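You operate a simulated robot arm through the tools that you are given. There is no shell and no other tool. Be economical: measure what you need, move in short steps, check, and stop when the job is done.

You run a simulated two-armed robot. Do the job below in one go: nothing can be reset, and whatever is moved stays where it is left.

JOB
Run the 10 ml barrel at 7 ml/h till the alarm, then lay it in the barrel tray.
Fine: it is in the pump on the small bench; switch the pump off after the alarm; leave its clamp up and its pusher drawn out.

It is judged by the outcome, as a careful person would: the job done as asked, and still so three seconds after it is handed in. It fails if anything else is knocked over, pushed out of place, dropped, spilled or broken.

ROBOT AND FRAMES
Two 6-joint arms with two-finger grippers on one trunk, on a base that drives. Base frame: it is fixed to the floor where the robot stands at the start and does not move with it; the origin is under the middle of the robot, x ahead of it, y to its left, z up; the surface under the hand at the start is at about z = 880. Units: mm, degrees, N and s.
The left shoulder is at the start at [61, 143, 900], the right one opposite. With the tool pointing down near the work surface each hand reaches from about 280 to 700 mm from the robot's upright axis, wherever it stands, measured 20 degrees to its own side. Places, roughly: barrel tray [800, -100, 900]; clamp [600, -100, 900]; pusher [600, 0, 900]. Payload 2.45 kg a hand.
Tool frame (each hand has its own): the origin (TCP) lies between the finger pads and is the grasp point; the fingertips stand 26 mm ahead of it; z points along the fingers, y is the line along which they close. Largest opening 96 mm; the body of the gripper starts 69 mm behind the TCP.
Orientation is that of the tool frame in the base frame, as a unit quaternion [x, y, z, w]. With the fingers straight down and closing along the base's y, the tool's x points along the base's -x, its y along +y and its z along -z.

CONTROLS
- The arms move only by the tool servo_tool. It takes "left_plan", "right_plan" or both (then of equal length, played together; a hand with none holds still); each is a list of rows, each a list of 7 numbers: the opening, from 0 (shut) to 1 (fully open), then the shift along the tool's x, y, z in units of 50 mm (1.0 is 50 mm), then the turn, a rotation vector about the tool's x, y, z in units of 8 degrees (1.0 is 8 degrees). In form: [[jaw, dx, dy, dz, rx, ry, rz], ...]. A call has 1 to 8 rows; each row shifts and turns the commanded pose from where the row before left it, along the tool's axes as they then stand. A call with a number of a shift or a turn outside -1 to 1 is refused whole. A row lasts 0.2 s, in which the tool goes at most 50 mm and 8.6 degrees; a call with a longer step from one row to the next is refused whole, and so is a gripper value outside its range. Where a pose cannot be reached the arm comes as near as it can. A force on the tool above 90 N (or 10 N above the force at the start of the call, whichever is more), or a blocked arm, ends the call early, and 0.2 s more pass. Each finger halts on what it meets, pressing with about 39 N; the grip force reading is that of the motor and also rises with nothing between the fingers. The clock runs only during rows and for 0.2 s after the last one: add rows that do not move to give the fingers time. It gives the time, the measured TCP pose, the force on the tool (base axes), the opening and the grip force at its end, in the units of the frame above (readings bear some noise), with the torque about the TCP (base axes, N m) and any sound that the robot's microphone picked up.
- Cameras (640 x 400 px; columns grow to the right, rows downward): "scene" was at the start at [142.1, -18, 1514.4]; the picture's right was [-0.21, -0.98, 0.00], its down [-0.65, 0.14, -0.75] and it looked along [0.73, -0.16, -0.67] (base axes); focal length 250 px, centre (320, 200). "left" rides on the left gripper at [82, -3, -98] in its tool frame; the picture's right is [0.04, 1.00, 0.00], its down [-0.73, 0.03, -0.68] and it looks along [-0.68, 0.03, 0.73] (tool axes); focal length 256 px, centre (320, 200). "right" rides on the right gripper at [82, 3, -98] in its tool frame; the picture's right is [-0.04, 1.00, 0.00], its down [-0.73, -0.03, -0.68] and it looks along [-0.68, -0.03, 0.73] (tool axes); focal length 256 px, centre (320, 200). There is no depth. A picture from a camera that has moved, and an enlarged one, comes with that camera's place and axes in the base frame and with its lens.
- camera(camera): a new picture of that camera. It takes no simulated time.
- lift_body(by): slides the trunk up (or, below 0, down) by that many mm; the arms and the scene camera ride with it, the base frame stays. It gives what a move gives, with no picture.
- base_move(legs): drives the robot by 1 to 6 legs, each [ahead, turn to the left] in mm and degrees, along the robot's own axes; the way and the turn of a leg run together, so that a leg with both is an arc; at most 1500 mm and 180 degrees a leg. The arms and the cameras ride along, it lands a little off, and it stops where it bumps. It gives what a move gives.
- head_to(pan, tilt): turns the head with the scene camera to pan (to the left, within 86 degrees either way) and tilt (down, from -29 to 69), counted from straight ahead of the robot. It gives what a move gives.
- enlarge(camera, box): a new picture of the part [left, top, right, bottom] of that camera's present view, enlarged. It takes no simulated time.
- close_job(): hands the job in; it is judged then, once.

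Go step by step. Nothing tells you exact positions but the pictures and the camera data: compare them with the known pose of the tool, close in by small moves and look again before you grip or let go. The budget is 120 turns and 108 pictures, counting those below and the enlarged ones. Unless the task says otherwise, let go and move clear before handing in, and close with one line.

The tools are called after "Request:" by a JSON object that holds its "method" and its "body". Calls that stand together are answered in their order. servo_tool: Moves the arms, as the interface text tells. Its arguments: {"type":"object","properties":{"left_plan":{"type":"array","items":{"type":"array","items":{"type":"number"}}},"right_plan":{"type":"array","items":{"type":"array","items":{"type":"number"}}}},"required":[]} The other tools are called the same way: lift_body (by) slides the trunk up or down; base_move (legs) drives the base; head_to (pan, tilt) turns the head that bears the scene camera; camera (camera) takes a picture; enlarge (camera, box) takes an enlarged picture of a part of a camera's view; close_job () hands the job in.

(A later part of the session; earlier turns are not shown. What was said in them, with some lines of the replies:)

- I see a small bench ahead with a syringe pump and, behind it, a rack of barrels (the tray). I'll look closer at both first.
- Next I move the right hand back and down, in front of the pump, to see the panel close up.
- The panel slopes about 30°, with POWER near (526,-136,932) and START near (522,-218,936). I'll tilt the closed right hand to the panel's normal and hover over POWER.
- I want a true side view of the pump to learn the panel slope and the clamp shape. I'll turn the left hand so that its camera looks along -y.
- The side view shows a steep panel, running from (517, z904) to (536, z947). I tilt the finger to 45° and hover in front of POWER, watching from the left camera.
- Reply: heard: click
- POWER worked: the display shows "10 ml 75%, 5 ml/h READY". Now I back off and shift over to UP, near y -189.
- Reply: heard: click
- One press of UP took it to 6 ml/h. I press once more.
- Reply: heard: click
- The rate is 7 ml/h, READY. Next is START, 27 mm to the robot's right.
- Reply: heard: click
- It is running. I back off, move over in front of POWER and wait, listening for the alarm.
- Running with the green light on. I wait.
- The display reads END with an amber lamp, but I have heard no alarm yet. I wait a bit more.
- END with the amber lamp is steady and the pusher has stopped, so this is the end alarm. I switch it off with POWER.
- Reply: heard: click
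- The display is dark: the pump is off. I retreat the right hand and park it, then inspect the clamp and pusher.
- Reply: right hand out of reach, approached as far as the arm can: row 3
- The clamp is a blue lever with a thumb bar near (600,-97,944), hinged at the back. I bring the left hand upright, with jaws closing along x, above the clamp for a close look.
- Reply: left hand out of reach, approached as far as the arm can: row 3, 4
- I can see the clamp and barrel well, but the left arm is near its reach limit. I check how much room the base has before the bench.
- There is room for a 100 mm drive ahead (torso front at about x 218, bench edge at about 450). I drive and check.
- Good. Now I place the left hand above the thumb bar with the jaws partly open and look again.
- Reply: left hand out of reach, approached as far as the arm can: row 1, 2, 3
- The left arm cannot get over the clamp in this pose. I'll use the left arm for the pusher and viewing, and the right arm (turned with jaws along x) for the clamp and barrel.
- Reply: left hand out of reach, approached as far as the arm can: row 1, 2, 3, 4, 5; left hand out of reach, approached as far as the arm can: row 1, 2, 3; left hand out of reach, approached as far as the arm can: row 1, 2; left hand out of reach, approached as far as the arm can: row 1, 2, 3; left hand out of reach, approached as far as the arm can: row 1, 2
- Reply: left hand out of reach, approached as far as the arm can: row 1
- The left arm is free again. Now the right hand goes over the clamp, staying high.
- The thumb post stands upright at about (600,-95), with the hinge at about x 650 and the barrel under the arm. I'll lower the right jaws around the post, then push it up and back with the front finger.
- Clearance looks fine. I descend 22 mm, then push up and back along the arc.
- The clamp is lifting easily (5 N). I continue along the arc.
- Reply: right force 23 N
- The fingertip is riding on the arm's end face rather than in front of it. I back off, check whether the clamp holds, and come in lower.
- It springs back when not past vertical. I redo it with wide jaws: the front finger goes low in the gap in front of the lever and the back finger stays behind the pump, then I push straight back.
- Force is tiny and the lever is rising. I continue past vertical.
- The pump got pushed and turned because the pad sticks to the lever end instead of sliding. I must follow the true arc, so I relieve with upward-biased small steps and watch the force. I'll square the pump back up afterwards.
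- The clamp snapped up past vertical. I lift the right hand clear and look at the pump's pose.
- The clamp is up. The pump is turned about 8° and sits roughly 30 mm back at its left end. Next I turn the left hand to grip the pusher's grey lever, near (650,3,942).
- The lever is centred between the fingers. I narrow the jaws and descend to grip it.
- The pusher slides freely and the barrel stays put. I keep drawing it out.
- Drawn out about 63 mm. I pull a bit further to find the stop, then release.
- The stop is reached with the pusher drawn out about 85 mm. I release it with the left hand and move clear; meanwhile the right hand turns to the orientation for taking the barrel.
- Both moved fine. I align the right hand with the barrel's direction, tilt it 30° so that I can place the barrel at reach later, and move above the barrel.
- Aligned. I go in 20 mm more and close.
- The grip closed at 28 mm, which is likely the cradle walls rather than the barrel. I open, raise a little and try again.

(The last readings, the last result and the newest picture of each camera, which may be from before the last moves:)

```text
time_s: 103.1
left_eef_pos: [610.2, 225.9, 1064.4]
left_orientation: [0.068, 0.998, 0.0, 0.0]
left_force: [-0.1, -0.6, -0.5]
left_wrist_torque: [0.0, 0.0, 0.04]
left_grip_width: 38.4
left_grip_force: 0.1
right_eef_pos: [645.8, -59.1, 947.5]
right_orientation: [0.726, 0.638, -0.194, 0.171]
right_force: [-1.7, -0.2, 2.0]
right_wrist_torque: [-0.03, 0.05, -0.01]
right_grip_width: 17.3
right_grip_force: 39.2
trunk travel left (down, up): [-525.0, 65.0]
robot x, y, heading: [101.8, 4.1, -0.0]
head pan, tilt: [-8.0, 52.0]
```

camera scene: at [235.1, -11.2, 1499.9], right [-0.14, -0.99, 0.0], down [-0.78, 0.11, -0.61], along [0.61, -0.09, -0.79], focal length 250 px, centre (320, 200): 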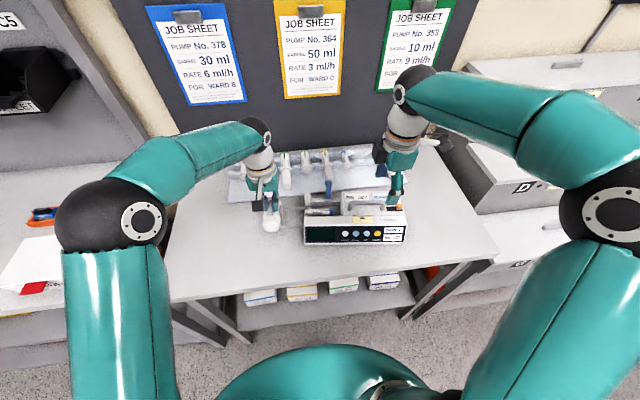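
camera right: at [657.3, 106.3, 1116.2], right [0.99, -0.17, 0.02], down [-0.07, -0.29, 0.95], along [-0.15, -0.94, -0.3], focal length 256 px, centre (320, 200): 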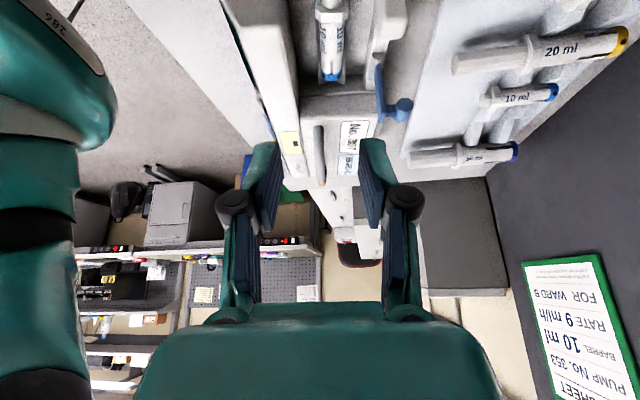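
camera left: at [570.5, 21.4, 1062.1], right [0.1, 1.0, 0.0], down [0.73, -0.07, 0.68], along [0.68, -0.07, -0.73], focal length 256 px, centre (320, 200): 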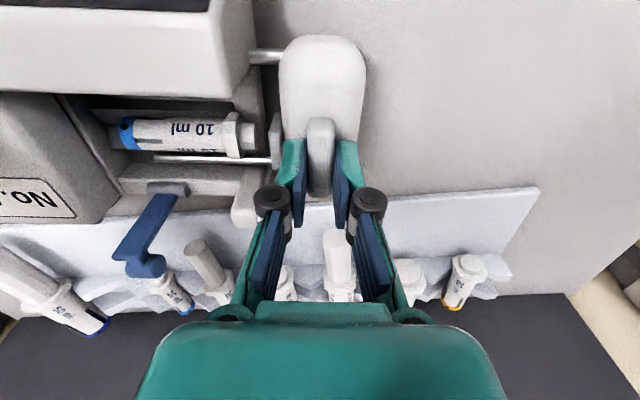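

Now 17 mm, which is the barrel itself. I try 4 mm lower for a deeper hold.

Request:
{"method": "servo_tool", "body": {"right_plan": [[0.34, 0, 0, 0, 0, 0, 0], [0.34, 0.04, 0, 0.07, 0, 0, 0], [0.2, 0, 0, 0, 0, 0, 0], [0.0, 0, 0, 0, 0, 0, 0], [0.0, 0, 0, 0, 0, 0, 0], [0.0, 0, 0, 0, 0, 0, 0]]}}

Request:
{"method": "enlarge", "body": {"camera": "right", "box": [220, 60, 420, 220]}}

```text
time_s: 104.5
left_eef_pos: [610.1, 226.6, 1064.4]
left_orientation: [0.067, 0.998, 0.0, -0.001]
left_force: [0.9, 0.5, 0.5]
left_wrist_torque: [-0.01, 0.01, 0.0]
left_grip_width: 38.6
left_grip_force: 0.0
right_eef_pos: [644.0, -58.9, 943.3]
right_orientation: [0.726, 0.637, -0.194, 0.17]
right_force: [-0.7, 0.7, 0.0]
right_wrist_torque: [0.01, 0.02, 0.02]
right_grip_width: 18.1
right_grip_force: 38.7
trunk travel left (down, up): [-525.0, 65.0]
robot x, y, heading: [102.5, 1.3, -0.1]
head pan, tilt: [-8.0, 52.0]
```

```text
2.50 times, centred on (320, 140) of right
camera zoom: at [663.2, 59.6, 988.5], right [0.99, -0.16, 0.02], down [-0.07, -0.29, 0.95], along [-0.15, -0.94, -0.3], focal length 640 px, centre (320, 350)
```

zoom: 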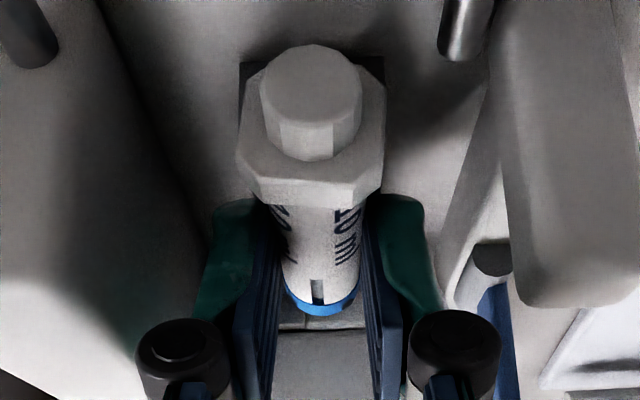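

It grips at 18 mm around the barrel. I lift straight up.

Request:
{"method": "servo_tool", "body": {"right_plan": [[0, -0.1, 0, -0.173, 0, 0, 0], [0, -0.1, 0, -0.173, 0, 0, 0], [0, -0.2, 0, -0.346, 0, 0, 0], [0, -0.3, 0, -0.52, 0, 0, 0], [0, -0.3, 0, -0.52, 0, 0, 0], [0, -0.3, 0, -0.52, 0, 0, 0], [0, 0, 0, 0, 0, 0, 0]]}}

Request:
{"method": "camera", "body": {"camera": "right"}}

```text
time_s: 106.1
left_eef_pos: [610.7, 226.6, 1064.2]
left_orientation: [0.068, 0.998, 0.0, 0.0]
left_force: [-1.1, 0.2, 0.5]
left_wrist_torque: [0.0, 0.01, -0.01]
left_grip_width: 38.3
left_grip_force: 0.1
right_eef_pos: [644.2, -58.9, 1074.5]
right_orientation: [0.725, 0.638, -0.194, 0.171]
right_force: [-0.6, 0.2, -0.6]
right_wrist_torque: [-0.03, -0.03, -0.03]
right_grip_width: 18.0
right_grip_force: 39.2
trunk travel left (down, up): [-525.0, 65.0]
robot x, y, heading: [96.6, 2.6, -0.1]
head pan, tilt: [-8.0, 52.0]
```

```text
28 pictures are left
camera right: at [663.7, 59.2, 1119.3], right [0.99, -0.16, 0.02], down [-0.07, -0.29, 0.95], along [-0.15, -0.94, -0.3], focal length 256 px, centre (320, 200)
```

right: 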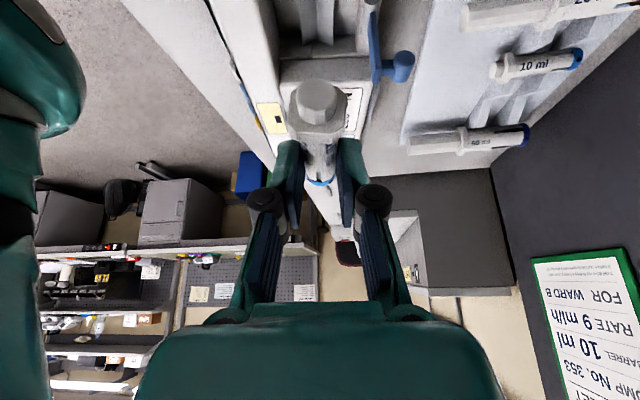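

I have the barrel. I see a free groove in the tray between the 10 ml and the far-right barrel. I rotate the hand about the vertical so that the cap points to the back of the tray.

Request:
{"method": "servo_tool", "body": {"right_plan": [[0, 0, 0, 0, -0.5, 0, -0.866], [0, 0, 0, 0, -0.5, 0, -0.866], [0, 0, 0, 0, -0.5, 0, -0.866], [0, 0, 0, 0, -0.5, 0, -0.866], [0, 0, 0, 0, -0.5, 0, -0.866], [0, 0, 0, 0, -0.5, 0, -0.866], [0, 0, 0, 0, -0.5, 0, -0.866], [0, 0, 0, 0, -0.5, 0, -0.866]]}}

Request:
{"method": "servo_tool", "body": {"right_plan": [[0, 0, 0, 0, -0.5, 0, -0.866], [0, 0, 0, 0, -0.5, 0, -0.866], [0, 0, 0, 0, -0.5, 0, -0.866], [0, 0, 0, 0, -0.5, 0, -0.866], [0, 0, 0, 0, -0.5, 0, -0.866], [0, 0, 0, 0, 0, 0, 0]]}}

Request:
{"method": "base_move", "body": {"legs": [[45, 0]]}}

```text
time_s: 107.9
left_eef_pos: [609.6, 226.3, 1065.2]
left_orientation: [0.068, 0.998, 0.0, 0.0]
left_force: [1.0, -0.6, -0.4]
left_wrist_torque: [0.0, -0.03, 0.02]
left_grip_width: 38.4
left_grip_force: 0.0
right_eef_pos: [643.1, -59.2, 1073.6]
right_orientation: [0.277, 0.925, -0.074, 0.248]
right_force: [0.3, -0.7, -0.8]
right_wrist_torque: [0.01, -0.01, 0.0]
right_grip_width: 18.3
right_grip_force: 38.9
trunk travel left (down, up): [-525.0, 65.0]
robot x, y, heading: [99.6, -0.5, -0.3]
head pan, tilt: [-8.0, 52.0]
```

```text
time_s: 109.3
left_eef_pos: [610.5, 226.4, 1064.9]
left_orientation: [0.068, 0.998, 0.0, 0.0]
left_force: [0.8, 0.0, -0.8]
left_wrist_torque: [-0.02, 0.03, 0.03]
left_grip_width: 38.3
left_grip_force: 0.0
right_eef_pos: [644.7, -57.0, 1073.6]
right_orientation: [-0.056, 0.965, 0.015, 0.257]
right_force: [-0.2, 0.0, -0.2]
right_wrist_torque: [-0.03, -0.03, 0.01]
right_grip_width: 18.2
right_grip_force: 39.1
trunk travel left (down, up): [-525.0, 65.0]
robot x, y, heading: [101.1, 0.2, -0.3]
head pan, tilt: [-8.0, 52.0]
```

```text
time_s: 110.2
left_eef_pos: [657.9, 226.3, 1062.8]
left_orientation: [0.068, 0.998, -0.001, -0.002]
left_force: [1.2, 0.9, -1.0]
left_wrist_torque: [-0.01, 0.05, 0.0]
left_grip_width: 38.2
left_grip_force: 0.1
right_eef_pos: [691.4, -59.2, 1072.3]
right_orientation: [-0.056, 0.965, 0.014, 0.257]
right_force: [0.9, 0.2, -1.1]
right_wrist_torque: [-0.02, 0.04, -0.01]
right_grip_width: 18.4
right_grip_force: 38.8
trunk travel left (down, up): [-525.0, 65.0]
robot x, y, heading: [146.5, -0.9, -0.1]
head pan, tilt: [-8.0, 52.0]
```

Request:
{"method": "servo_tool", "body": {"right_plan": [[0, -0.252, -0.717, 0.23, 0, 0, 0], [0, -0.252, -0.717, 0.23, 0, 0, 0], [0, -0.252, -0.717, 0.23, 0, 0, 0], [0, -0.252, -0.717, 0.23, 0, 0, 0], [0, -0.252, -0.717, 0.23, 0, 0, 0], [0, -0.252, -0.717, 0.23, 0, 0, 0], [0, 0, 0, 0, 0, 0, 0]]}}

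Request:
{"method": "camera", "body": {"camera": "right"}}

Request:
{"method": "camera", "body": {"camera": "scene"}}

```text
time_s: 111.8
left_eef_pos: [654.1, 225.8, 1064.9]
left_orientation: [0.068, 0.998, 0.0, 0.0]
left_force: [0.3, -0.1, -0.1]
left_wrist_torque: [-0.01, -0.03, 0.0]
left_grip_width: 38.4
left_grip_force: 0.1
right_eef_pos: [812.5, -261.0, 1051.9]
right_orientation: [-0.056, 0.964, 0.016, 0.259]
right_force: [-0.9, 0.5, -0.3]
right_wrist_torque: [-0.02, 0.02, -0.01]
right_grip_width: 18.4
right_grip_force: 39.0
trunk travel left (down, up): [-525.0, 65.0]
robot x, y, heading: [146.0, -1.5, -0.2]
head pan, tilt: [-8.0, 52.0]
```

```text
27 pictures are left
camera right: at [694.0, -272.1, 1097.6], right [-0.08, 1.0, 0.02], down [0.3, 0.01, 0.95], along [0.95, 0.08, -0.3], focal length 256 px, centre (320, 200)
```

right: 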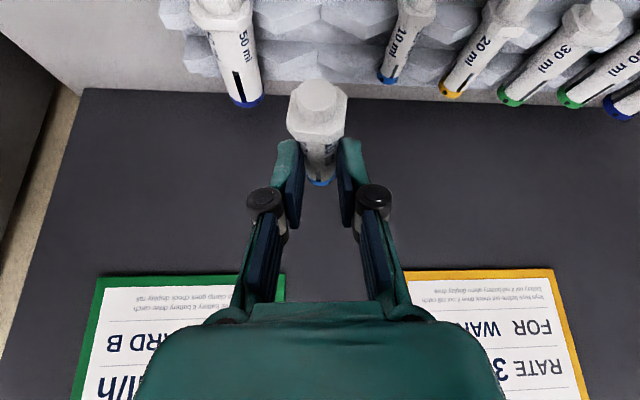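

```text
26 pictures are left
camera scene: at [279.4, -10.7, 1500.1], right [-0.14, -0.99, 0.0], down [-0.78, 0.11, -0.62], along [0.61, -0.09, -0.79], focal length 250 px, centre (320, 200)
```

scene: 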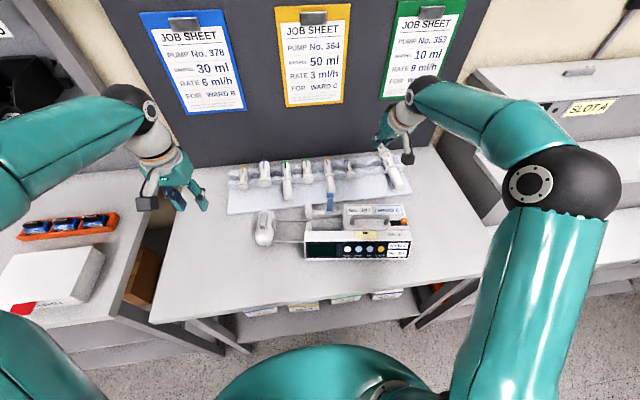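

Request:
{"method": "enlarge", "body": {"camera": "right", "box": [160, 0, 460, 120]}}

Request:
{"method": "enlarge", "body": {"camera": "scene", "box": [300, 120, 430, 210]}}

```text
2.13 times, centred on (310, 60) of right
camera zoom: at [694.0, -272.1, 1097.6], right [-0.08, 1.0, 0.02], down [0.3, 0.01, 0.95], along [0.95, 0.08, -0.3], focal length 546 px, centre (341, 499)
```

zoom: 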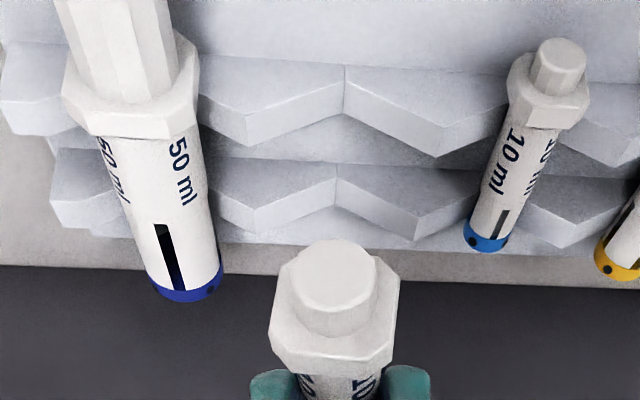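

```text
4.44 times, centred on (365, 165) of scene
camera zoom: at [279.4, -10.7, 1500.1], right [-0.14, -0.99, 0.0], down [-0.78, 0.11, -0.62], along [0.61, -0.09, -0.79], focal length 1112 px, centre (120, 356)
```

zoom: 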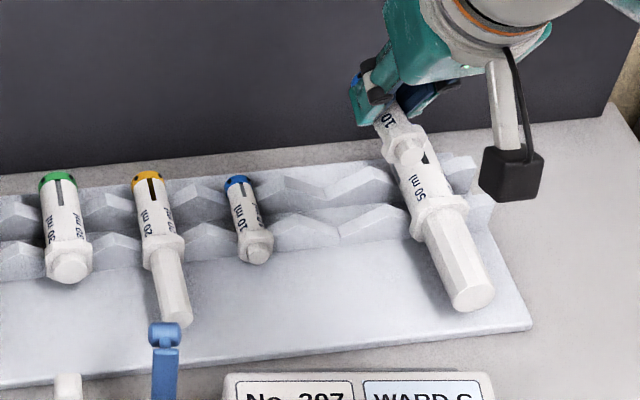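

The free V-groove is centred at y≈-257, with ridges at x 831–851 and 870–894; the neighbouring 10 ml lies with its flange just in front of the first ridge. I align the yaw and come down above the groove.

Request:
{"method": "servo_tool", "body": {"right_plan": [[0, 0, 0, 0, 0.33, 0, 0.57], [0, 0.109, 0.031, 0.94, 0, 0, 0], [0, 0.109, 0.031, 0.7, 0, 0, 0], [0, 0, 0, 0, 0, 0, 0]]}}

Request:
{"method": "enlarge", "body": {"camera": "right", "box": [200, 20, 440, 170]}}

Request:
{"method": "enlarge", "body": {"camera": "scene", "box": [320, 130, 410, 200]}}

```text
time_s: 112.8
left_eef_pos: [655.4, 225.8, 1065.4]
left_orientation: [0.067, 0.998, 0.0, -0.002]
left_force: [0.6, 0.5, -0.9]
left_wrist_torque: [0.02, 0.01, -0.02]
left_grip_width: 38.5
left_grip_force: 0.1
right_eef_pos: [845.3, -257.3, 973.9]
right_orientation: [-0.011, 0.966, 0.003, 0.259]
right_force: [0.4, 0.0, -1.1]
right_wrist_torque: [-0.04, 0.03, 0.04]
right_grip_width: 18.3
right_grip_force: 38.9
trunk travel left (down, up): [-525.0, 65.0]
robot x, y, heading: [144.2, -2.2, 0.1]
head pan, tilt: [-8.0, 52.0]
```

```text
2.67 times, centred on (320, 95) of right
camera zoom: at [725.5, -256.8, 1020.0], right [0.01, 1.0, 0.02], down [0.3, -0.02, 0.95], along [0.96, 0.0, -0.3], focal length 683 px, centre (320, 480)
```

zoom: 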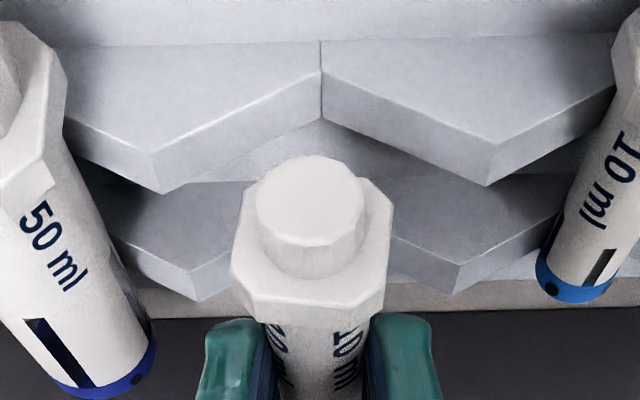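

```text
5.71 times, centred on (365, 165) of scene
camera zoom: at [280.0, -11.2, 1500.0], right [-0.14, -0.99, 0.0], down [-0.78, 0.11, -0.62], along [0.61, -0.09, -0.79], focal length 1429 px, centre (63, 400)
```

zoom: 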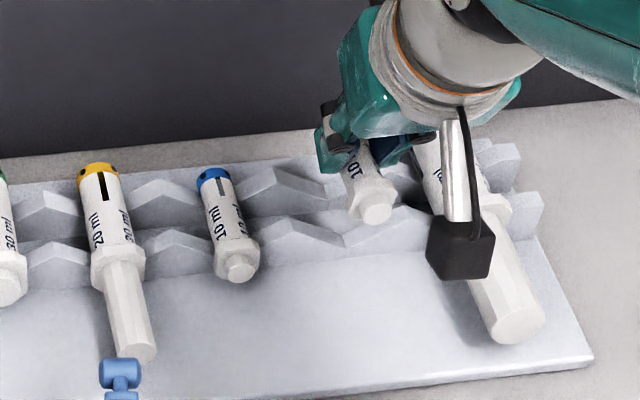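

The geometry is clear: the valley bottom is at z≈900, so the barrel should rest with its axis near z 911. I shift slightly and lower in small steps, watching the force.

Request:
{"method": "servo_tool", "body": {"right_plan": [[0, 0.13, 0.04, 0.36, 0, 0, 0], [0, 0.13, 0, 0.36, 0, 0, 0], [0, 0, 0, 0, 0, 0, 0]]}}

Request:
{"method": "servo_tool", "body": {"right_plan": [[0, 0.02, 0, 0.035, 0, 0, 0], [0, 0, 0, 0, 0, 0, 0]]}}

Request:
{"method": "enlarge", "body": {"camera": "right", "box": [200, 40, 440, 190]}}

```text
time_s: 113.6
left_eef_pos: [654.9, 227.4, 1065.1]
left_orientation: [0.068, 0.998, 0.0, -0.001]
left_force: [0.7, -0.1, 0.0]
left_wrist_torque: [0.05, -0.03, 0.0]
left_grip_width: 38.4
left_grip_force: 0.2
right_eef_pos: [852.6, -255.7, 936.5]
right_orientation: [-0.013, 0.966, 0.003, 0.259]
right_force: [0.2, 0.0, 0.3]
right_wrist_torque: [-0.01, -0.01, 0.03]
right_grip_width: 18.7
right_grip_force: 39.1
trunk travel left (down, up): [-525.0, 65.0]
robot x, y, heading: [147.8, 0.8, 0.2]
head pan, tilt: [-8.0, 52.0]
```

```text
time_s: 114.2
left_eef_pos: [656.8, 225.8, 1064.3]
left_orientation: [0.068, 0.998, 0.001, -0.001]
left_force: [0.0, -0.4, -0.1]
left_wrist_torque: [-0.01, 0.01, -0.02]
left_grip_width: 38.5
left_grip_force: 0.0
right_eef_pos: [852.6, -254.9, 935.1]
right_orientation: [-0.012, 0.966, 0.003, 0.259]
right_force: [-0.1, 0.3, 0.4]
right_wrist_torque: [0.01, -0.03, -0.01]
right_grip_width: 18.2
right_grip_force: 38.9
trunk travel left (down, up): [-525.0, 65.0]
robot x, y, heading: [142.3, -2.0, 0.0]
head pan, tilt: [-8.0, 52.0]
```

```text
2.67 times, centred on (320, 115) of right
camera zoom: at [732.8, -254.9, 980.5], right [0.01, 1.0, 0.02], down [0.3, -0.02, 0.95], along [0.96, 0.0, -0.3], focal length 683 px, centre (320, 427)
```

zoom: 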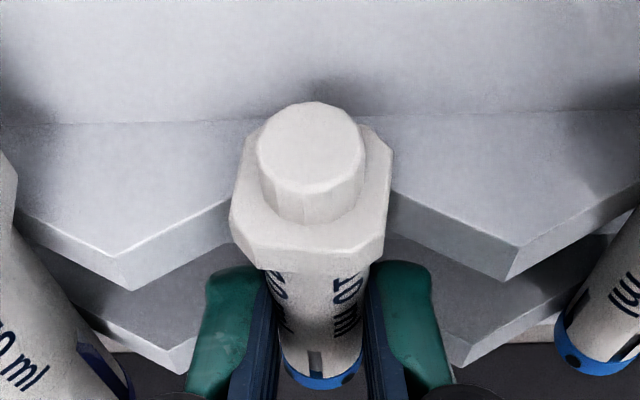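

Request:
{"method": "servo_tool", "body": {"right_plan": [[0, 0.025, 0, 0.043, 0, 0, 0], [0, 0, 0, 0, 0, 0, 0]]}}

Request:
{"method": "servo_tool", "body": {"right_plan": [[0, 0.02, 0, 0.035, 0, 0, 0], [0, 0, 0, 0, 0, 0, 0]]}}

```text
time_s: 114.8
left_eef_pos: [655.3, 226.9, 1065.0]
left_orientation: [0.068, 0.998, 0.0, 0.0]
left_force: [0.0, 0.5, 0.0]
left_wrist_torque: [0.01, -0.01, -0.02]
left_grip_width: 38.3
left_grip_force: 0.1
right_eef_pos: [851.6, -255.2, 934.8]
right_orientation: [-0.012, 0.965, 0.004, 0.261]
right_force: [1.3, -1.5, 7.8]
right_wrist_torque: [-0.06, -0.14, -0.1]
right_grip_width: 18.1
right_grip_force: 39.2
trunk travel left (down, up): [-525.0, 65.0]
robot x, y, heading: [145.0, 0.9, 0.1]
head pan, tilt: [-8.0, 52.0]
```

```text
time_s: 115.4
left_eef_pos: [653.9, 225.7, 1066.2]
left_orientation: [0.068, 0.998, -0.001, 0.0]
left_force: [0.8, 0.3, 0.5]
left_wrist_torque: [0.03, -0.01, -0.02]
left_grip_width: 38.6
left_grip_force: 0.1
right_eef_pos: [850.8, -255.9, 933.2]
right_orientation: [-0.011, 0.965, 0.002, 0.263]
right_force: [5.4, -2.8, 19.9]
right_wrist_torque: [-0.09, -0.06, -0.06]
right_grip_width: 18.1
right_grip_force: 38.9
trunk travel left (down, up): [-525.0, 65.0]
robot x, y, heading: [146.1, 1.2, 0.1]
head pan, tilt: [-8.0, 52.0]
```

Contact: the barrel is seated. I ease off the pressure and open the jaws gently.

Request:
{"method": "servo_tool", "body": {"right_plan": [[0, -0.018, 0, -0.032, 0, 0, 0], [0, 0, 0, 0, 0, 0, 0], [0.22, 0, 0, 0, 0, 0, 0], [0.27, 0, 0, 0, 0, 0, 0], [0.32, 0, 0, 0, 0, 0, 0], [0.32, 0, 0, 0, 0, 0, 0]]}}

Request:
{"method": "enlarge", "body": {"camera": "right", "box": [200, 40, 440, 190]}}

```text
time_s: 116.8
left_eef_pos: [654.9, 225.6, 1066.1]
left_orientation: [0.068, 0.998, 0.001, -0.001]
left_force: [0.1, 1.2, -0.4]
left_wrist_torque: [0.0, 0.0, -0.04]
left_grip_width: 38.2
left_grip_force: 0.0
right_eef_pos: [852.1, -254.8, 932.7]
right_orientation: [-0.012, 0.966, 0.003, 0.258]
right_force: [-0.1, -0.3, -0.7]
right_wrist_torque: [0.02, -0.01, 0.0]
right_grip_width: 30.8
right_grip_force: 0.0
trunk travel left (down, up): [-525.0, 65.0]
robot x, y, heading: [144.2, -0.9, -0.1]
head pan, tilt: [-8.0, 52.0]
```

```text
2.67 times, centred on (320, 115) of right
camera zoom: at [732.3, -254.5, 977.9], right [0.01, 1.0, 0.02], down [0.3, -0.02, 0.95], along [0.95, 0.0, -0.3], focal length 683 px, centre (320, 427)
```

zoom: 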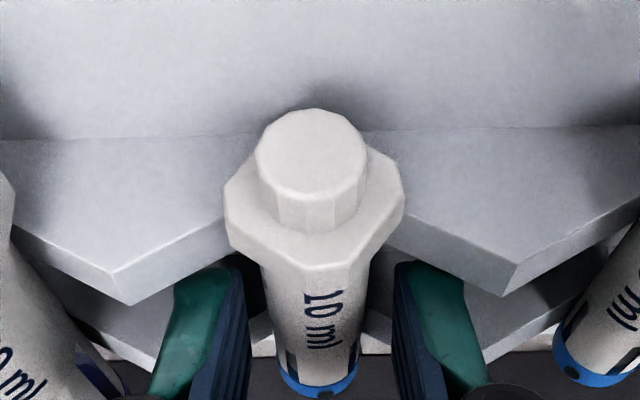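

The barrel rests in the groove. I lift straight up and away.

Request:
{"method": "servo_tool", "body": {"right_plan": [[0.34, -0.2, 0, -0.346, 0, 0, 0], [0.34, -0.3, 0, -0.52, 0, 0, 0], [0.34, -0.4, 0, -0.69, 0, 0, 0], [0.34, 0, 0, -0.8, 0, 0, 0], [0.34, 0, 0, -0.8, 0, 0, 0], [0.34, 0, 0, 0, 0, 0, 0]]}}

Request:
{"method": "camera", "body": {"camera": "right"}}

Request:
{"method": "enlarge", "body": {"camera": "scene", "box": [220, 130, 440, 270]}}

```text
time_s: 118.2
left_eef_pos: [655.2, 225.0, 1063.2]
left_orientation: [0.068, 0.998, 0.0, 0.0]
left_force: [-0.1, 0.4, -0.2]
left_wrist_torque: [0.0, 0.01, 0.0]
left_grip_width: 38.4
left_grip_force: 0.0
right_eef_pos: [810.9, -257.4, 1091.0]
right_orientation: [-0.013, 0.966, 0.003, 0.258]
right_force: [0.3, -0.4, -0.5]
right_wrist_torque: [-0.01, 0.07, -0.01]
right_grip_width: 32.7
right_grip_force: 0.1
trunk travel left (down, up): [-525.0, 65.0]
robot x, y, heading: [146.3, 0.2, 0.2]
head pan, tilt: [-8.0, 52.0]
```

```text
19 pictures are left
camera right: at [692.5, -256.4, 1136.0], right [0.01, 1.0, 0.02], down [0.3, -0.02, 0.95], along [0.95, 0.0, -0.3], focal length 256 px, centre (320, 200)
```

right: 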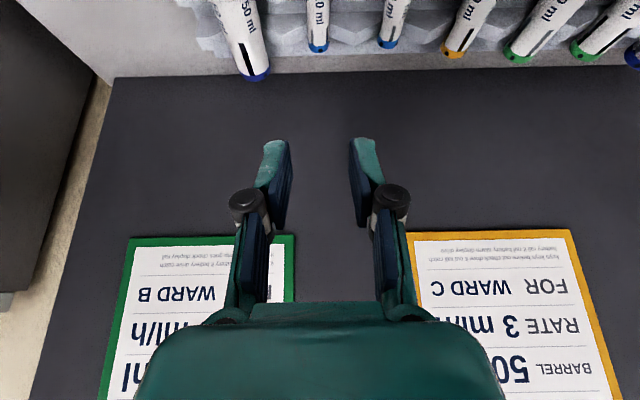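

```text
2.86 times, centred on (330, 200) of scene
camera zoom: at [280.9, -11.2, 1499.9], right [-0.14, -0.99, 0.0], down [-0.78, 0.11, -0.61], along [0.61, -0.09, -0.79], focal length 714 px, centre (291, 200)
```

zoom: 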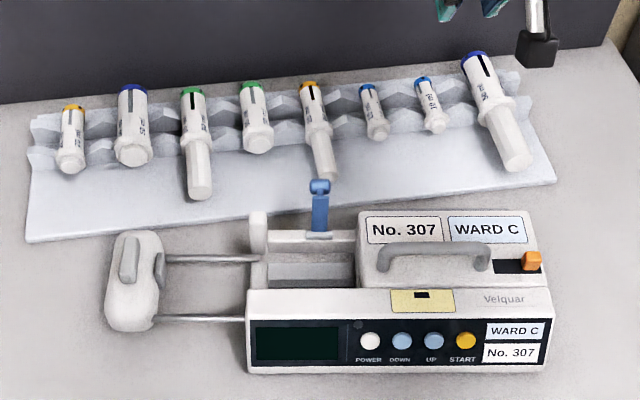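

The job's main parts are done: the barrel is in the tray, the clamp is up, the pusher is drawn out and the display is dark. The pump still sits about 26 mm back and 6° turned, so I'll take it by its handle with the right hand and set it square again, gently.

Request:
{"method": "servo_tool", "body": {"right_plan": [[0.5, 0.6, 0, -0.3, 0, 0.94, 0], [0.5, 0.6, 0, 0, 0, 0.94, 0], [0.5, 0.6, 0, 0, 0, 0.94, 0], [0.5, 0.6, 0, 0, 0, 0.92, 0], [0.5, 0, 0, 0, 0, 0, -0.92], [0.5, 0, 0, 0, 0, 0, -0.92], [0.5, 0, 0, 0, 0, 0, -0.92], [0.5, 0, 0, 0, 0, 0, -0.92]]}}

Request:
{"method": "servo_tool", "body": {"right_plan": [[0.5, 0, 0, 0, 0, 0, -0.92], [0.5, 0, 0, 0, 0, 0, -0.92], [0.5, 0, 0, 0, 0, 0, -0.92], [0.5, 0, 0, 0, 0, 0, -0.92], [0.5, 0, 0, 0, 0, 0, -0.92], [0.5, 0, 0, 0, 0, 0, -0.92], [0.5, 0, 0, 0, 0, 0, -0.92], [0.5, 0, 0, 0, 0, 0, 0]]}}

```text
time_s: 120.0
left_eef_pos: [656.1, 227.2, 1065.3]
left_orientation: [0.069, 0.998, 0.0, -0.001]
left_force: [-0.1, -0.2, 0.4]
left_wrist_torque: [0.0, -0.02, 0.02]
left_grip_width: 38.5
left_grip_force: 0.0
right_eef_pos: [690.9, -258.8, 1066.6]
right_orientation: [-0.267, 0.964, 0.0, 0.001]
right_force: [-0.2, -1.2, 0.5]
right_wrist_torque: [0.0, -0.01, 0.01]
right_grip_width: 47.9
right_grip_force: 0.1
trunk travel left (down, up): [-525.0, 65.0]
robot x, y, heading: [145.9, 3.4, 0.1]
head pan, tilt: [-8.0, 52.0]
```

```text
time_s: 121.8
left_eef_pos: [655.4, 225.9, 1064.3]
left_orientation: [0.068, 0.998, 0.0, -0.001]
left_force: [0.3, -0.1, -0.3]
left_wrist_torque: [0.02, -0.03, 0.0]
left_grip_width: 38.2
left_grip_force: 0.1
right_eef_pos: [692.0, -259.0, 1066.4]
right_orientation: [-0.66, 0.752, -0.001, 0.001]
right_force: [-0.5, 0.0, -0.6]
right_wrist_torque: [-0.02, 0.01, -0.01]
right_grip_width: 48.0
right_grip_force: 0.0
trunk travel left (down, up): [-525.0, 65.0]
robot x, y, heading: [149.1, -0.8, -0.3]
head pan, tilt: [-8.0, 52.0]
```

Request:
{"method": "servo_tool", "body": {"right_plan": [[0.5, -0.43, 0.68, 0, 0, 0, 0], [0.5, -0.43, 0.68, 0, 0, 0, 0], [0.5, -0.43, 0.68, 0, 0, 0, 0], [0.5, 0, 0, 0, 0, 0, 0]]}}

Request:
{"method": "camera", "body": {"camera": "right"}}

```text
time_s: 122.8
left_eef_pos: [656.0, 225.3, 1064.9]
left_orientation: [0.068, 0.998, 0.0, -0.001]
left_force: [0.0, -0.3, -0.4]
left_wrist_torque: [-0.01, -0.01, 0.01]
left_grip_width: 38.6
left_grip_force: 0.0
right_eef_pos: [599.4, -181.3, 1067.1]
right_orientation: [-0.658, 0.753, 0.0, 0.0]
right_force: [0.1, -0.3, -0.5]
right_wrist_torque: [-0.03, 0.04, -0.01]
right_grip_width: 48.2
right_grip_force: 0.1
trunk travel left (down, up): [-525.0, 65.0]
robot x, y, heading: [146.8, 0.7, -0.0]
head pan, tilt: [-8.0, 52.0]
```

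```text
17 pictures are left
camera right: at [585.8, -262.2, 1165.8], right [-0.98, 0.17, 0.0], down [0.13, 0.72, 0.68], along [0.12, 0.67, -0.73], focal length 256 px, centre (320, 200)
```

right: 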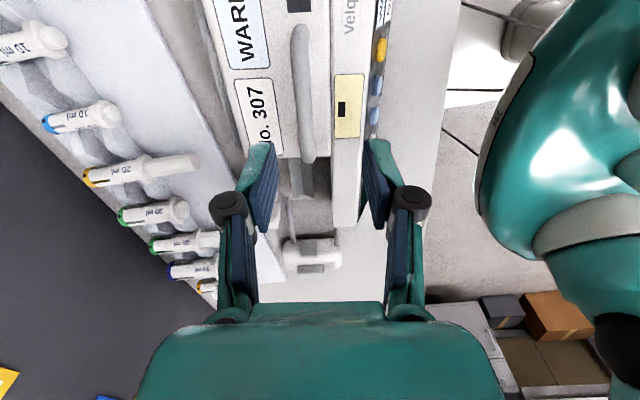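

Request:
{"method": "servo_tool", "body": {"right_plan": [[0.45, 0.147, -0.21, 0.3, 0, 0, 0], [0.45, 0, 0, 0.5, 0, 0, 0], [0.45, 0, 0, 0, 0, 0, 0]]}}

Request:
{"method": "camera", "body": {"camera": "right"}}

```text
time_s: 123.6
left_eef_pos: [655.5, 225.5, 1066.1]
left_orientation: [0.068, 0.998, 0.0, 0.0]
left_force: [-0.3, -0.1, 0.1]
left_wrist_torque: [-0.01, -0.01, 0.03]
left_grip_width: 38.5
left_grip_force: 0.1
right_eef_pos: [609.0, -188.9, 1026.9]
right_orientation: [-0.658, 0.753, -0.001, 0.0]
right_force: [0.3, 0.2, 0.9]
right_wrist_torque: [-0.01, 0.01, -0.01]
right_grip_width: 43.3
right_grip_force: 0.1
trunk travel left (down, up): [-525.0, 65.0]
robot x, y, heading: [147.2, 1.2, -0.0]
head pan, tilt: [-8.0, 52.0]
```

```text
16 pictures are left
camera right: at [594.8, -270.7, 1126.5], right [-0.98, 0.17, 0.0], down [0.13, 0.72, 0.68], along [0.12, 0.67, -0.73], focal length 256 px, centre (320, 200)
```

right: 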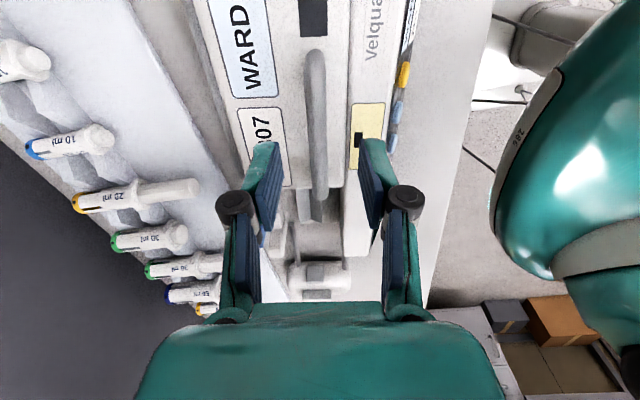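

Handle centred. I descend and grip it.

Request:
{"method": "servo_tool", "body": {"right_plan": [[0.45, 0, 0, 0.3, 0, 0, 0], [0.45, 0, 0, 0.26, 0, 0, 0], [0.3, 0, 0, 0, 0, 0, 0], [0.0, 0, 0, 0, 0, 0, 0], [0.0, 0, 0, 0, 0, 0, 0], [0, 0, 0, 0, 0, 0, 0]]}}

Request:
{"method": "camera", "body": {"camera": "right"}}

```text
time_s: 125.0
left_eef_pos: [656.1, 225.3, 1063.8]
left_orientation: [0.069, 0.998, 0.0, 0.0]
left_force: [0.3, 0.4, -0.9]
left_wrist_torque: [-0.01, -0.01, 0.01]
left_grip_width: 38.4
left_grip_force: 0.1
right_eef_pos: [608.4, -190.6, 998.3]
right_orientation: [-0.658, 0.753, 0.0, 0.001]
right_force: [3.1, -1.4, 0.0]
right_wrist_torque: [-0.01, -0.09, -0.15]
right_grip_width: 11.4
right_grip_force: 37.9
trunk travel left (down, up): [-525.0, 65.0]
robot x, y, heading: [144.9, 1.8, -0.1]
head pan, tilt: [-8.0, 52.0]
```

```text
15 pictures are left
camera right: at [595.6, -270.8, 1097.7], right [-0.98, 0.17, 0.0], down [0.13, 0.72, 0.68], along [0.12, 0.67, -0.73], focal length 256 px, centre (320, 200)
```

right: 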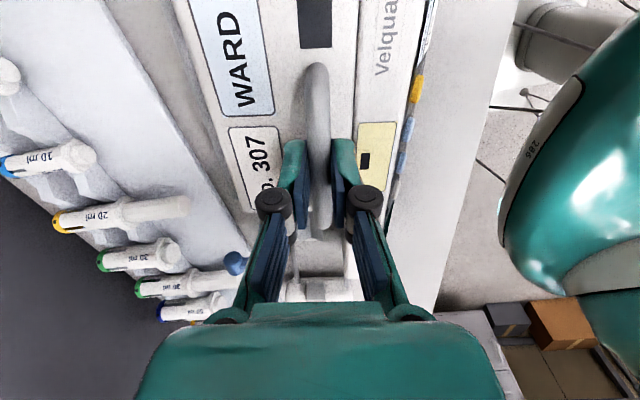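

Firm hold on the handle bar. I slide the pump 26 mm toward the front with a 6.3° turn back, slowly.

Request:
{"method": "servo_tool", "body": {"right_plan": [[0, 0.038, 0.082, 0, 0, 0, -0.13], [0, 0.038, 0.082, 0, 0, 0, -0.13], [0, 0.038, 0.082, 0, 0, 0, -0.13], [0, 0, 0, 0, 0, 0, 0]]}}

Request:
{"method": "enlarge", "body": {"camera": "scene", "box": [220, 130, 440, 270]}}

```text
time_s: 126.0
left_eef_pos: [655.6, 226.6, 1064.8]
left_orientation: [0.068, 0.998, 0.0, -0.001]
left_force: [-0.9, -0.2, -0.6]
left_wrist_torque: [-0.01, 0.03, 0.01]
left_grip_width: 38.4
left_grip_force: 0.1
right_eef_pos: [595.6, -195.0, 997.7]
right_orientation: [-0.679, 0.734, 0.0, 0.001]
right_force: [1.5, 1.2, -0.1]
right_wrist_torque: [0.4, -0.06, -0.24]
right_grip_width: 11.2
right_grip_force: 38.1
trunk travel left (down, up): [-525.0, 65.0]
robot x, y, heading: [146.9, 1.1, 0.1]
head pan, tilt: [-8.0, 52.0]
```

```text
2.86 times, centred on (330, 200) of scene
camera zoom: at [280.4, -11.2, 1499.9], right [-0.14, -0.99, 0.0], down [-0.78, 0.11, -0.61], along [0.61, -0.09, -0.79], focal length 714 px, centre (291, 200)
```

zoom: 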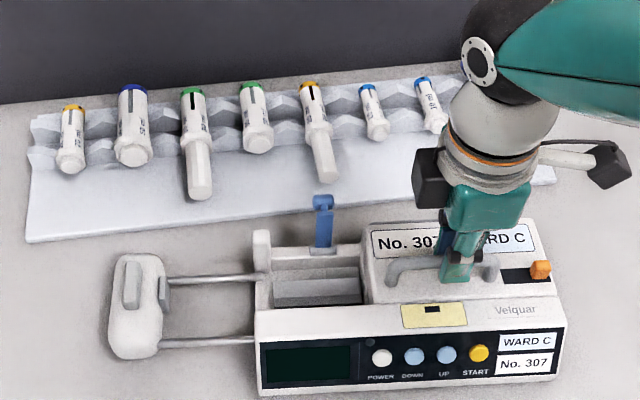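

Request:
{"method": "servo_tool", "body": {"right_plan": [[0, 0.038, 0.082, 0, 0, 0, -0.13], [0, 0.038, 0.082, 0, 0, 0, -0.13], [0, 0.038, 0.082, 0, 0, 0, -0.13], [0, 0, 0, 0, 0, 0, 0]]}}

Request:
{"method": "enlarge", "body": {"camera": "scene", "box": [220, 130, 440, 270]}}

```text
time_s: 127.0
left_eef_pos: [655.3, 226.4, 1063.9]
left_orientation: [0.069, 0.998, 0.0, -0.001]
left_force: [0.2, 0.4, 0.0]
left_wrist_torque: [0.02, 0.02, 0.0]
left_grip_width: 38.4
left_grip_force: 0.1
right_eef_pos: [582.3, -199.0, 998.4]
right_orientation: [-0.698, 0.716, 0.0, -0.001]
right_force: [0.9, 0.0, -0.2]
right_wrist_torque: [0.09, -0.01, -0.25]
right_grip_width: 11.3
right_grip_force: 38.4
trunk travel left (down, up): [-525.0, 65.0]
robot x, y, heading: [143.8, -1.4, 0.0]
head pan, tilt: [-8.0, 52.0]
```

```text
2.86 times, centred on (330, 200) of scene
camera zoom: at [280.5, -11.3, 1499.9], right [-0.14, -0.99, 0.0], down [-0.78, 0.11, -0.61], along [0.61, -0.09, -0.79], focal length 714 px, centre (291, 200)
```

zoom: 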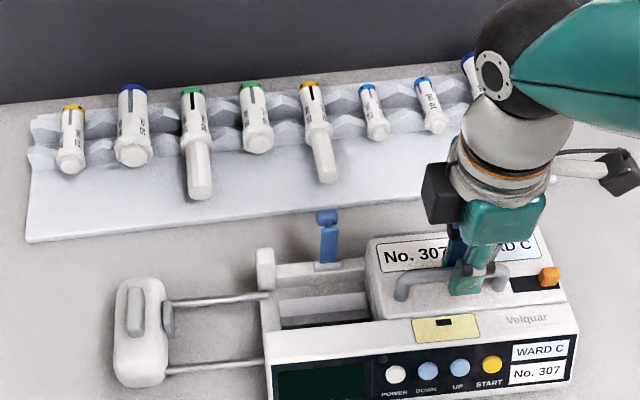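

The pump is squared up; the clamp and pusher are unchanged. I release the handle and lift clear.

Request:
{"method": "servo_tool", "body": {"right_plan": [[0.2, 0, 0, 0, 0, 0, 0], [0.4, 0, 0, 0, 0, 0, 0], [0.4, 0, 0, 0, 0, 0, 0], [0.4, 0, 0, -0.5, 0, 0, 0], [0.4, 0, 0, -0.9, 0, 0, 0], [0.4, 0.6, 0.3, -0.6, 0, 0, 0], [0.4, 0.6, 0.3, 0, 0, 0, 0], [0.4, 0.6, 0.3, 0, 0, 0, 0]]}}

Request:
{"method": "camera", "body": {"camera": "scene"}}

Request:
{"method": "enlarge", "body": {"camera": "scene", "box": [220, 130, 440, 280]}}

```text
time_s: 128.8
left_eef_pos: [654.5, 225.6, 1064.8]
left_orientation: [0.069, 0.998, 0.0, 0.0]
left_force: [-0.1, -0.7, 0.0]
left_wrist_torque: [-0.01, 0.03, 0.02]
left_grip_width: 38.3
left_grip_force: 0.1
right_eef_pos: [534.1, -289.0, 1097.7]
right_orientation: [-0.699, 0.715, -0.001, 0.001]
right_force: [-0.5, -0.6, -0.4]
right_wrist_torque: [0.02, 0.01, -0.01]
right_grip_width: 38.5
right_grip_force: 0.0
trunk travel left (down, up): [-525.0, 65.0]
robot x, y, heading: [144.5, 4.0, -0.1]
head pan, tilt: [-8.0, 52.0]
```

```text
12 pictures are left
camera scene: at [278.8, -11.8, 1500.1], right [-0.14, -0.99, 0.0], down [-0.78, 0.11, -0.62], along [0.61, -0.09, -0.79], focal length 250 px, centre (320, 200)
```

scene: 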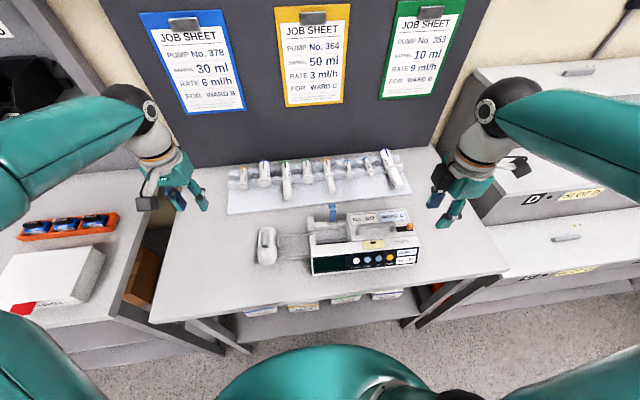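

```text
2.67 times, centred on (330, 205) of scene
camera zoom: at [278.8, -11.8, 1500.1], right [-0.14, -0.99, 0.0], down [-0.78, 0.11, -0.62], along [0.61, -0.09, -0.79], focal length 667 px, centre (293, 187)
```

zoom: 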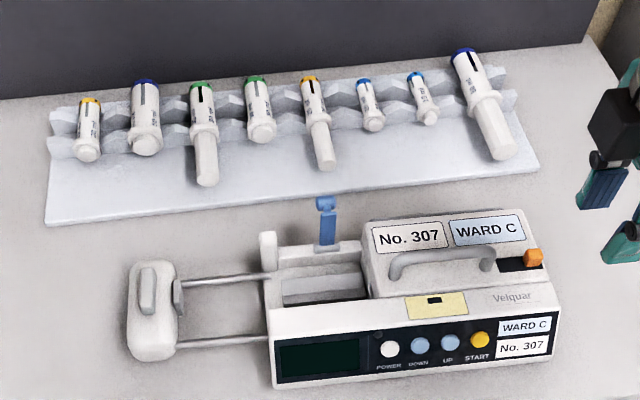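

The barrel lies in the tray groove, the pump is off and back in its place with the clamp up and the pusher drawn out, and both hands are clear. I hand the job in.

Request:
{"method": "close_job", "body": {}}

```text
The job is handed in.
```

The job is handed in: I ran the 10 ml barrel at 7 ml/h until the display showed END with the amber lamp (I heard no alarm sound), then switched the pump off. The barrel is in the tray, the clamp is up and the pusher drawn out; lifting the clamp shoved the pump about 30 mm and turned it, so I slid it back to roughly where it stood.
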